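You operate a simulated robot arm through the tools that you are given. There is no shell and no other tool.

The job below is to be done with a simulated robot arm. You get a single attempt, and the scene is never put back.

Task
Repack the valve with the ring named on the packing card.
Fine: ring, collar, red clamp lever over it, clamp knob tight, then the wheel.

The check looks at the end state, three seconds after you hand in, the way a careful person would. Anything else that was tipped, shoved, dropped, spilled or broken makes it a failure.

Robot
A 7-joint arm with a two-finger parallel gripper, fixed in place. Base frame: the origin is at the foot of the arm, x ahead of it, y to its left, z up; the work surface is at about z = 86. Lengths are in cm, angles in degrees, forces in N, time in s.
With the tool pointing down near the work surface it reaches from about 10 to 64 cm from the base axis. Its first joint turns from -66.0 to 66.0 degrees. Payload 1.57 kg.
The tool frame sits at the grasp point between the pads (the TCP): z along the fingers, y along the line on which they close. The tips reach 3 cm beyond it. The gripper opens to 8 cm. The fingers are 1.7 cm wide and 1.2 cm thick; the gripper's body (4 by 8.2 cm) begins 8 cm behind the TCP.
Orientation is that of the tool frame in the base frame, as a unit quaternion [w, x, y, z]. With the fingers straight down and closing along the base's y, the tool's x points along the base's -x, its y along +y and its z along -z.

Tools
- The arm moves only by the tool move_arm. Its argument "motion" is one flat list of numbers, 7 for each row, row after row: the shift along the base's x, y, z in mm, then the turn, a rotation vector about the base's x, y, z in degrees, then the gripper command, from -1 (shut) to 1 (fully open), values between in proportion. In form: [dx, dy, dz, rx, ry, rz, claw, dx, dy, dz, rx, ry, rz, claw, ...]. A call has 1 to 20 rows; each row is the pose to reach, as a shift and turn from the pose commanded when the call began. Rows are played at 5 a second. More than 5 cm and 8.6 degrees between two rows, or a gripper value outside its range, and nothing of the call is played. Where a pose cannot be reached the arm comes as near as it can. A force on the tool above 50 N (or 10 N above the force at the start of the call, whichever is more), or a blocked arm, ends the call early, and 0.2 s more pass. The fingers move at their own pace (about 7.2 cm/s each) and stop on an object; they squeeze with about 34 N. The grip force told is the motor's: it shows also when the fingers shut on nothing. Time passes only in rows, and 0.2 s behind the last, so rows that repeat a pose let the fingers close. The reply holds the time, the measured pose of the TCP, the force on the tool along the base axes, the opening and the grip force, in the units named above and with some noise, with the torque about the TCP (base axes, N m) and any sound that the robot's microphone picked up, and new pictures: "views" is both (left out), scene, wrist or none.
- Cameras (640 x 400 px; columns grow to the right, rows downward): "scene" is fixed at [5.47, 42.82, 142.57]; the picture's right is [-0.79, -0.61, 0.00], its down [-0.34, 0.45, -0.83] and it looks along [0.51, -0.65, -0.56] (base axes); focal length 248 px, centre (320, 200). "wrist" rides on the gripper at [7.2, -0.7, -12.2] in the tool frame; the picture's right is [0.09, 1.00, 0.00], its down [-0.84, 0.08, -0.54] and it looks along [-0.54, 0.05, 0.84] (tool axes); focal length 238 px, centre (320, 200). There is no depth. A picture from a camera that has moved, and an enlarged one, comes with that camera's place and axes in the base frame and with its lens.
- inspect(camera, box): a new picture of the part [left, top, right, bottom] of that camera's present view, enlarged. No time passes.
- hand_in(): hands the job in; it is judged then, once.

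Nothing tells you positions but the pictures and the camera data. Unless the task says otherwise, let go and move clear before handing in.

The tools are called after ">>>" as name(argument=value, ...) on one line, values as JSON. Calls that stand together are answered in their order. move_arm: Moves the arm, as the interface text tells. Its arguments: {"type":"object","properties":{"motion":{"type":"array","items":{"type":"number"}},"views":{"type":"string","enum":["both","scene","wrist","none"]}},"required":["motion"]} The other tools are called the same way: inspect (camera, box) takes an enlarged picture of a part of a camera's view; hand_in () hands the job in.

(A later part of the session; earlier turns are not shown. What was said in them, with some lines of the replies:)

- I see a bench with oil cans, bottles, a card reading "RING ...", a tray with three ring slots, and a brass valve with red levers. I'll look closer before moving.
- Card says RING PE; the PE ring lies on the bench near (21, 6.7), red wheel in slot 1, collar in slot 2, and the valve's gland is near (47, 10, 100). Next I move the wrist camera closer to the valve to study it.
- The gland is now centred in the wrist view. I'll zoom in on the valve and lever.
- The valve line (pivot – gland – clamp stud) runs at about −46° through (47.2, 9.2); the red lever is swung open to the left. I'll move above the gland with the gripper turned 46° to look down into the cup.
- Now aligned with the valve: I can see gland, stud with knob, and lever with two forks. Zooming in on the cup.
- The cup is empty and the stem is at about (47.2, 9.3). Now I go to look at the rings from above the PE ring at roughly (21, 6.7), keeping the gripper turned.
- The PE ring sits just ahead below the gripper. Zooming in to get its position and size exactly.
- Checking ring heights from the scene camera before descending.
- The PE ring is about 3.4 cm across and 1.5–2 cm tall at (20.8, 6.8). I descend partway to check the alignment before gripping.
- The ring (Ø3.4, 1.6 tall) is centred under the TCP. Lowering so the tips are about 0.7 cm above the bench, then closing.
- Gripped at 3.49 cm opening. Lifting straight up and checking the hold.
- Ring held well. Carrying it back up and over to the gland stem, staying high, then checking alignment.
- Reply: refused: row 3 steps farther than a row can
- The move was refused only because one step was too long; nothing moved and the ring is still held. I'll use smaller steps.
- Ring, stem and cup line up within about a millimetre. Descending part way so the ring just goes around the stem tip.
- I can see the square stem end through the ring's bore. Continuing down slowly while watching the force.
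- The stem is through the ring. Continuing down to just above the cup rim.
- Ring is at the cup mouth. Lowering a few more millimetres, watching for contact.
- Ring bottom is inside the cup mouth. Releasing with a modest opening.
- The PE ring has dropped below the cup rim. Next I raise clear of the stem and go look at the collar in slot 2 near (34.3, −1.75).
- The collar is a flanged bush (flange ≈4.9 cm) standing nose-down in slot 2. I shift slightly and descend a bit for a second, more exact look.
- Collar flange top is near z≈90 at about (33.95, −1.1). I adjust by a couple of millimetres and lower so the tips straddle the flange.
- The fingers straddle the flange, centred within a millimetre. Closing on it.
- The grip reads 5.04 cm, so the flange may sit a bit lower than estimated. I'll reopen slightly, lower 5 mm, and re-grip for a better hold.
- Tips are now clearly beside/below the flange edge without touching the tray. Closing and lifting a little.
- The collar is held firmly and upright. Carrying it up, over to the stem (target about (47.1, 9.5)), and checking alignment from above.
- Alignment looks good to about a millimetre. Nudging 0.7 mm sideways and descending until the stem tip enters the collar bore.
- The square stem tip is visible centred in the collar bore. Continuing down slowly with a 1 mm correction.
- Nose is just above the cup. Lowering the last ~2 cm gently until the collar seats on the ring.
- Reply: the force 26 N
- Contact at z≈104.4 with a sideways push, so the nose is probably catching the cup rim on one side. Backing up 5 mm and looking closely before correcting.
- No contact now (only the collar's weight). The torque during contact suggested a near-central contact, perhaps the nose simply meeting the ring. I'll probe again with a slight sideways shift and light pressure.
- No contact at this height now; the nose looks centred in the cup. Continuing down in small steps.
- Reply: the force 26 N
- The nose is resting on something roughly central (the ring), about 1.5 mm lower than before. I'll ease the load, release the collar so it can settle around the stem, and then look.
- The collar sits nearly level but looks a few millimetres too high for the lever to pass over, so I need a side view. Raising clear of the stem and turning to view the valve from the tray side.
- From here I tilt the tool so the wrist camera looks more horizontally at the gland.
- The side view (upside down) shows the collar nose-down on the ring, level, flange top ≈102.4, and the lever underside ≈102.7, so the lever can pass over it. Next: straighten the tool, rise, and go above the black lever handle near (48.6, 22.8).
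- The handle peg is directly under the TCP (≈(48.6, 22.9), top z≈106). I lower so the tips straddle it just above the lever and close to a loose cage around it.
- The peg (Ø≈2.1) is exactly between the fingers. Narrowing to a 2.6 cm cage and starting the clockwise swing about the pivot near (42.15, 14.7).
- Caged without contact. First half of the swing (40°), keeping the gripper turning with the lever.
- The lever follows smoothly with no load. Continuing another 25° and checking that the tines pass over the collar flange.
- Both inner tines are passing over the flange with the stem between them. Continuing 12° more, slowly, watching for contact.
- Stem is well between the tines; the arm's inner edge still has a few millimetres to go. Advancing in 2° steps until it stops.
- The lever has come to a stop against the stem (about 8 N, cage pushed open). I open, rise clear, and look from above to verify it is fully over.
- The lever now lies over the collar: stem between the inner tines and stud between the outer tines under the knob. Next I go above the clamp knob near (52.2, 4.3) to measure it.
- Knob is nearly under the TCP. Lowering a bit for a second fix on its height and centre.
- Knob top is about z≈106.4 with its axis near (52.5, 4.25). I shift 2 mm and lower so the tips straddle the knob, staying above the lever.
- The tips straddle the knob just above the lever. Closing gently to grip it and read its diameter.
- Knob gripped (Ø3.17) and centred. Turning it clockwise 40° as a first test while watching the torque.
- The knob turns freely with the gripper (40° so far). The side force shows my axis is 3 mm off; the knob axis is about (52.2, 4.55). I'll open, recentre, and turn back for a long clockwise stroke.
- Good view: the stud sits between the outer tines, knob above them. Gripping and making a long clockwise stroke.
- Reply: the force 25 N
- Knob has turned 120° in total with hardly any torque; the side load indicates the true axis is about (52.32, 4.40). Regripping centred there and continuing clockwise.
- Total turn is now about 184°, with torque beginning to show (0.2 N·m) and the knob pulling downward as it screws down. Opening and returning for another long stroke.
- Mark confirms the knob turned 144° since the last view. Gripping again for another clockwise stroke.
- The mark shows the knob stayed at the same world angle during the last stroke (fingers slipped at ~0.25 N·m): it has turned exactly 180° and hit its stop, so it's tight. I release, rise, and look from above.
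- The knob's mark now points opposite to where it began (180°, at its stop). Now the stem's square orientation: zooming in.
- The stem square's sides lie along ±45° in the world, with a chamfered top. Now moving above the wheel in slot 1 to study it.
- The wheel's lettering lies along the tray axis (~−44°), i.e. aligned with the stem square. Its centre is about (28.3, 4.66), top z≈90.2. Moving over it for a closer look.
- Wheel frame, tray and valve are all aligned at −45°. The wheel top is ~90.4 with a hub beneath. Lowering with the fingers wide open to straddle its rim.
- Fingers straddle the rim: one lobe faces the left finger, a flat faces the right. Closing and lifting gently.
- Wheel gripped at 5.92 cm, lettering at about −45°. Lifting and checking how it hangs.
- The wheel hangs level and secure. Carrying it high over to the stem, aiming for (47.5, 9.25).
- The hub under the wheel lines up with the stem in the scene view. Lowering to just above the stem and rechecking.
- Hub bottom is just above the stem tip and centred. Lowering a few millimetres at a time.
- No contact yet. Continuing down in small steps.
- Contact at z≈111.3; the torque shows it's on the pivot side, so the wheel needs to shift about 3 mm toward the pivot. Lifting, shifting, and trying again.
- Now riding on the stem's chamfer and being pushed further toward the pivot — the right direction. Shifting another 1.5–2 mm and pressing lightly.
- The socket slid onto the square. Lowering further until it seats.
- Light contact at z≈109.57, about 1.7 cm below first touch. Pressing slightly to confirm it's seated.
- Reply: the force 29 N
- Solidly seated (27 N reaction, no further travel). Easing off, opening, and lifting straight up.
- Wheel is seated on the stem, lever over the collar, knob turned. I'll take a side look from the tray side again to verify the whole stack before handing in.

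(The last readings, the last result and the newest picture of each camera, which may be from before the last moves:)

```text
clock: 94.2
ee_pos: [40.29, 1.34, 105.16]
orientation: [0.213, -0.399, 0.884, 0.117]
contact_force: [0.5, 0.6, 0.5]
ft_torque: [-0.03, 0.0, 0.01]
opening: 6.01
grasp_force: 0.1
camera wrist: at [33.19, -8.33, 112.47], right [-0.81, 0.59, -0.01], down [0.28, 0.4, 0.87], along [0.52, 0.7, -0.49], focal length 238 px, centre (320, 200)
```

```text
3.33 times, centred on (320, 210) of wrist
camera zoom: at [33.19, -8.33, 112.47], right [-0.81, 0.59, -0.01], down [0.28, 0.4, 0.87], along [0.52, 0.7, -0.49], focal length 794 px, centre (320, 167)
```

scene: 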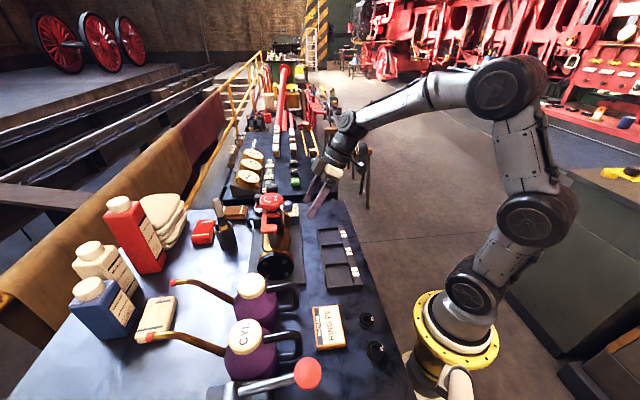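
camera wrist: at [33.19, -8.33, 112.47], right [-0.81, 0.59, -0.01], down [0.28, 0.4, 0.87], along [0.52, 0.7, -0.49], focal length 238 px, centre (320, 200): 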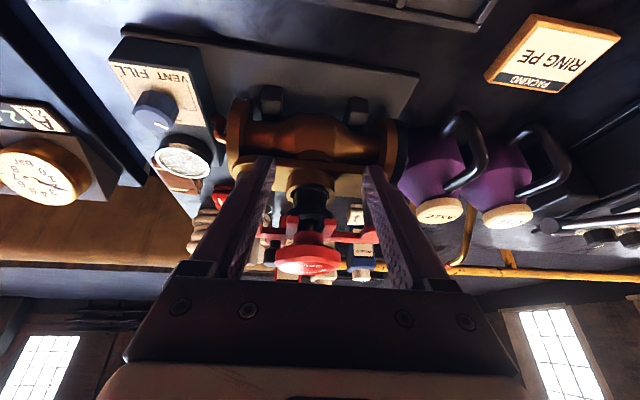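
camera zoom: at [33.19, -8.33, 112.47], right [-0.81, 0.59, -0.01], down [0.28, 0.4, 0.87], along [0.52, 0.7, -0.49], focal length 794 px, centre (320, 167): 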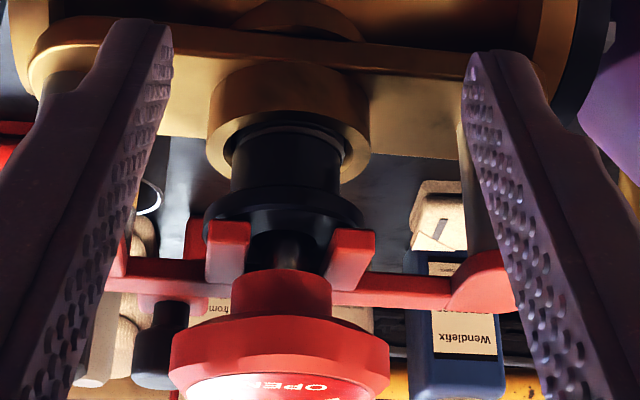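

>>> inspect(camera="wrist", box=[282, 165, 347, 230])

>>> inspect(camera="wrist", box=[255, 200, 320, 265])

```text
6.15 times, centred on (314, 198) of wrist
camera zoom: at [33.19, -8.33, 112.47], right [-0.81, 0.59, -0.01], down [0.28, 0.4, 0.87], along [0.52, 0.7, -0.49], focal length 1467 px, centre (354, 215)
```

zoom: 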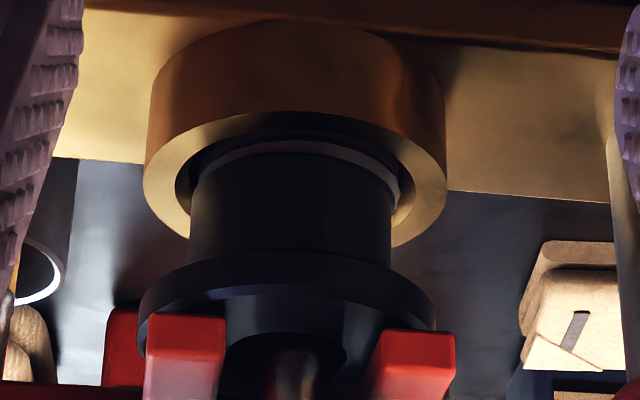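

```text
6.15 times, centred on (288, 232) of wrist
camera zoom: at [33.19, -8.33, 112.47], right [-0.81, 0.59, -0.01], down [0.28, 0.4, 0.87], along [0.52, 0.7, -0.49], focal length 1467 px, centre (520, 0)
```

zoom: 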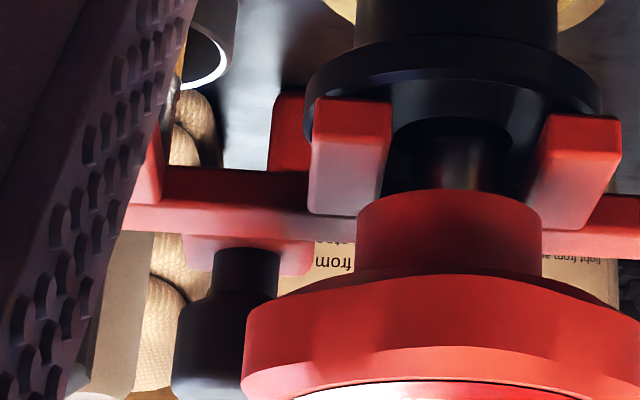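

The stack looks right: collar nose in the gland, both tines over the flange, wheel hub on the stem. Straightening the tool and retreating clear.

>>> move_arm(motion=[0, 0, 25, -5.6, 4.2, 0, 0.5, 0, 0, 50, -11.2, 8.4, 0, 0.5, 0, 0, 75, -16.8, 12.6, 0, 0.5, 0, 0, 100, -22.4, 16.8, 0, 0.5, -25, 0, 130, -22.4, 16.8, 0, 0.5, -55, 0, 160, -22.4, 16.8, 0, 0.5, -85, 0, 190, -22.4, 16.8, 0, 0.5, -100, 0, 200, -22.4, 16.8, 0, 0.5, -100, 0, 200, -22.4, 16.8, 0, 0.5])

>>> inspect(camera="scene", box=[190, 180, 400, 370])

>>> inspect(camera="scene", box=[240, 175, 310, 255])

```text
clock: 96.2
ee_pos: [30.2, 1.53, 125.09]
orientation: [0.0, -0.412, 0.911, 0.001]
contact_force: [0.1, -1.0, 0.1]
ft_torque: [-0.03, 0.04, 0.0]
opening: 6.0
grasp_force: 0.1
camera wrist: at [26.13, -4.36, 137.31], right [-0.81, 0.59, 0.0], down [0.5, 0.68, 0.54], along [0.32, 0.44, -0.84], focal length 238 px, centre (320, 200)
```

scene: 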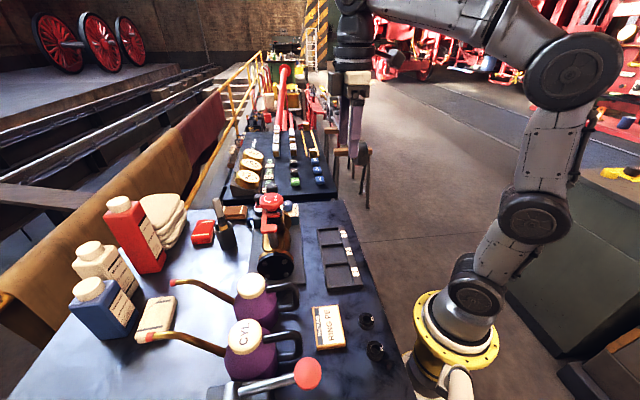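
wrist: 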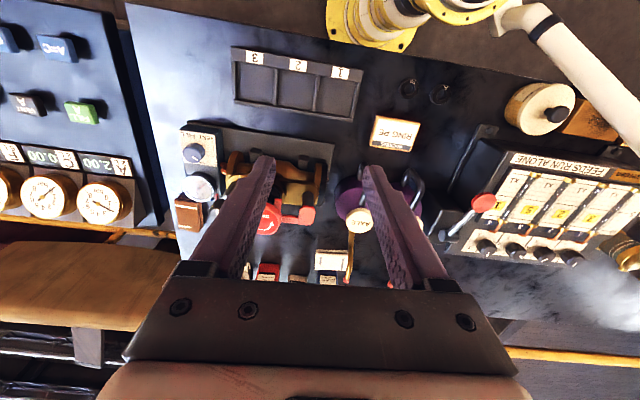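

```text
2.11 times, centred on (295, 275) of scene
camera zoom: at [5.47, 42.82, 142.57], right [-0.79, -0.61, 0.0], down [-0.34, 0.45, -0.83], along [0.51, -0.65, -0.56], focal length 521 px, centre (373, 42)
```

zoom: 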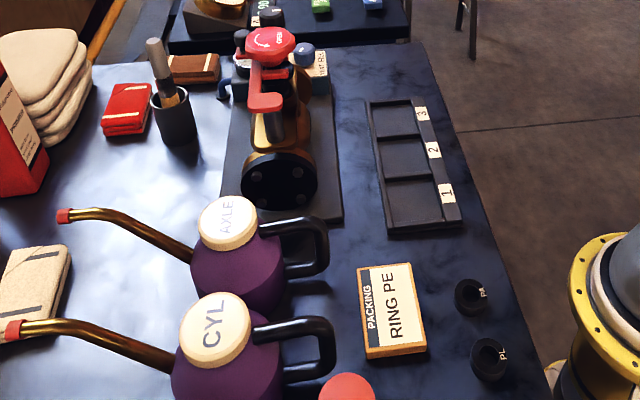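

```text
5.00 times, centred on (275, 215) of scene
camera zoom: at [5.47, 42.82, 142.57], right [-0.79, -0.61, 0.0], down [-0.34, 0.45, -0.83], along [0.51, -0.65, -0.56], focal length 1238 px, centre (545, 125)
```

zoom: 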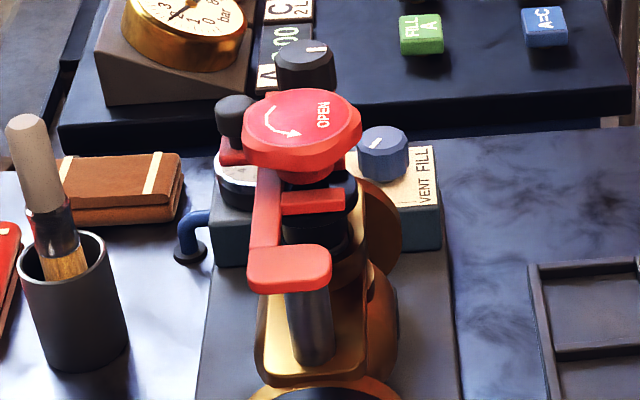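

The valve is reassembled with ring PE, collar, lever over it, knob at its stop and the wheel seated. Nothing else on the bench has moved and the arm is clear, so I'm handing in.

>>> hand_in()

```text
The job is handed in.
```

I repacked the valve with ring PE, the ring named on the card, and handed the job in. The result of the check hasn't come back.

- **Ring:** it is around the stem in the gland cup. Its top sits roughly level with the rim, maybe 2 mm above it. I couldn't see whether it is down on the cup floor.
- **Collar:** it stands level, nose down on the ring.
- **Lever:** it is swung over the collar until it stopped. The inner tines straddle the stem and the outer tines straddle the stud under the knob.
- **Clamp knob:** I turned it 180° clockwise. At that point it wouldn't turn further and the fingers slipped at about 0.25 N·m, so I took that as tight.
- **Wheel:** its socket is seated on the stem's square; it didn't move when I pressed it with about 28 N.

In the last pictures nothing else on the bench looked disturbed. The gripper was empty and clear of the valve when I handed in.
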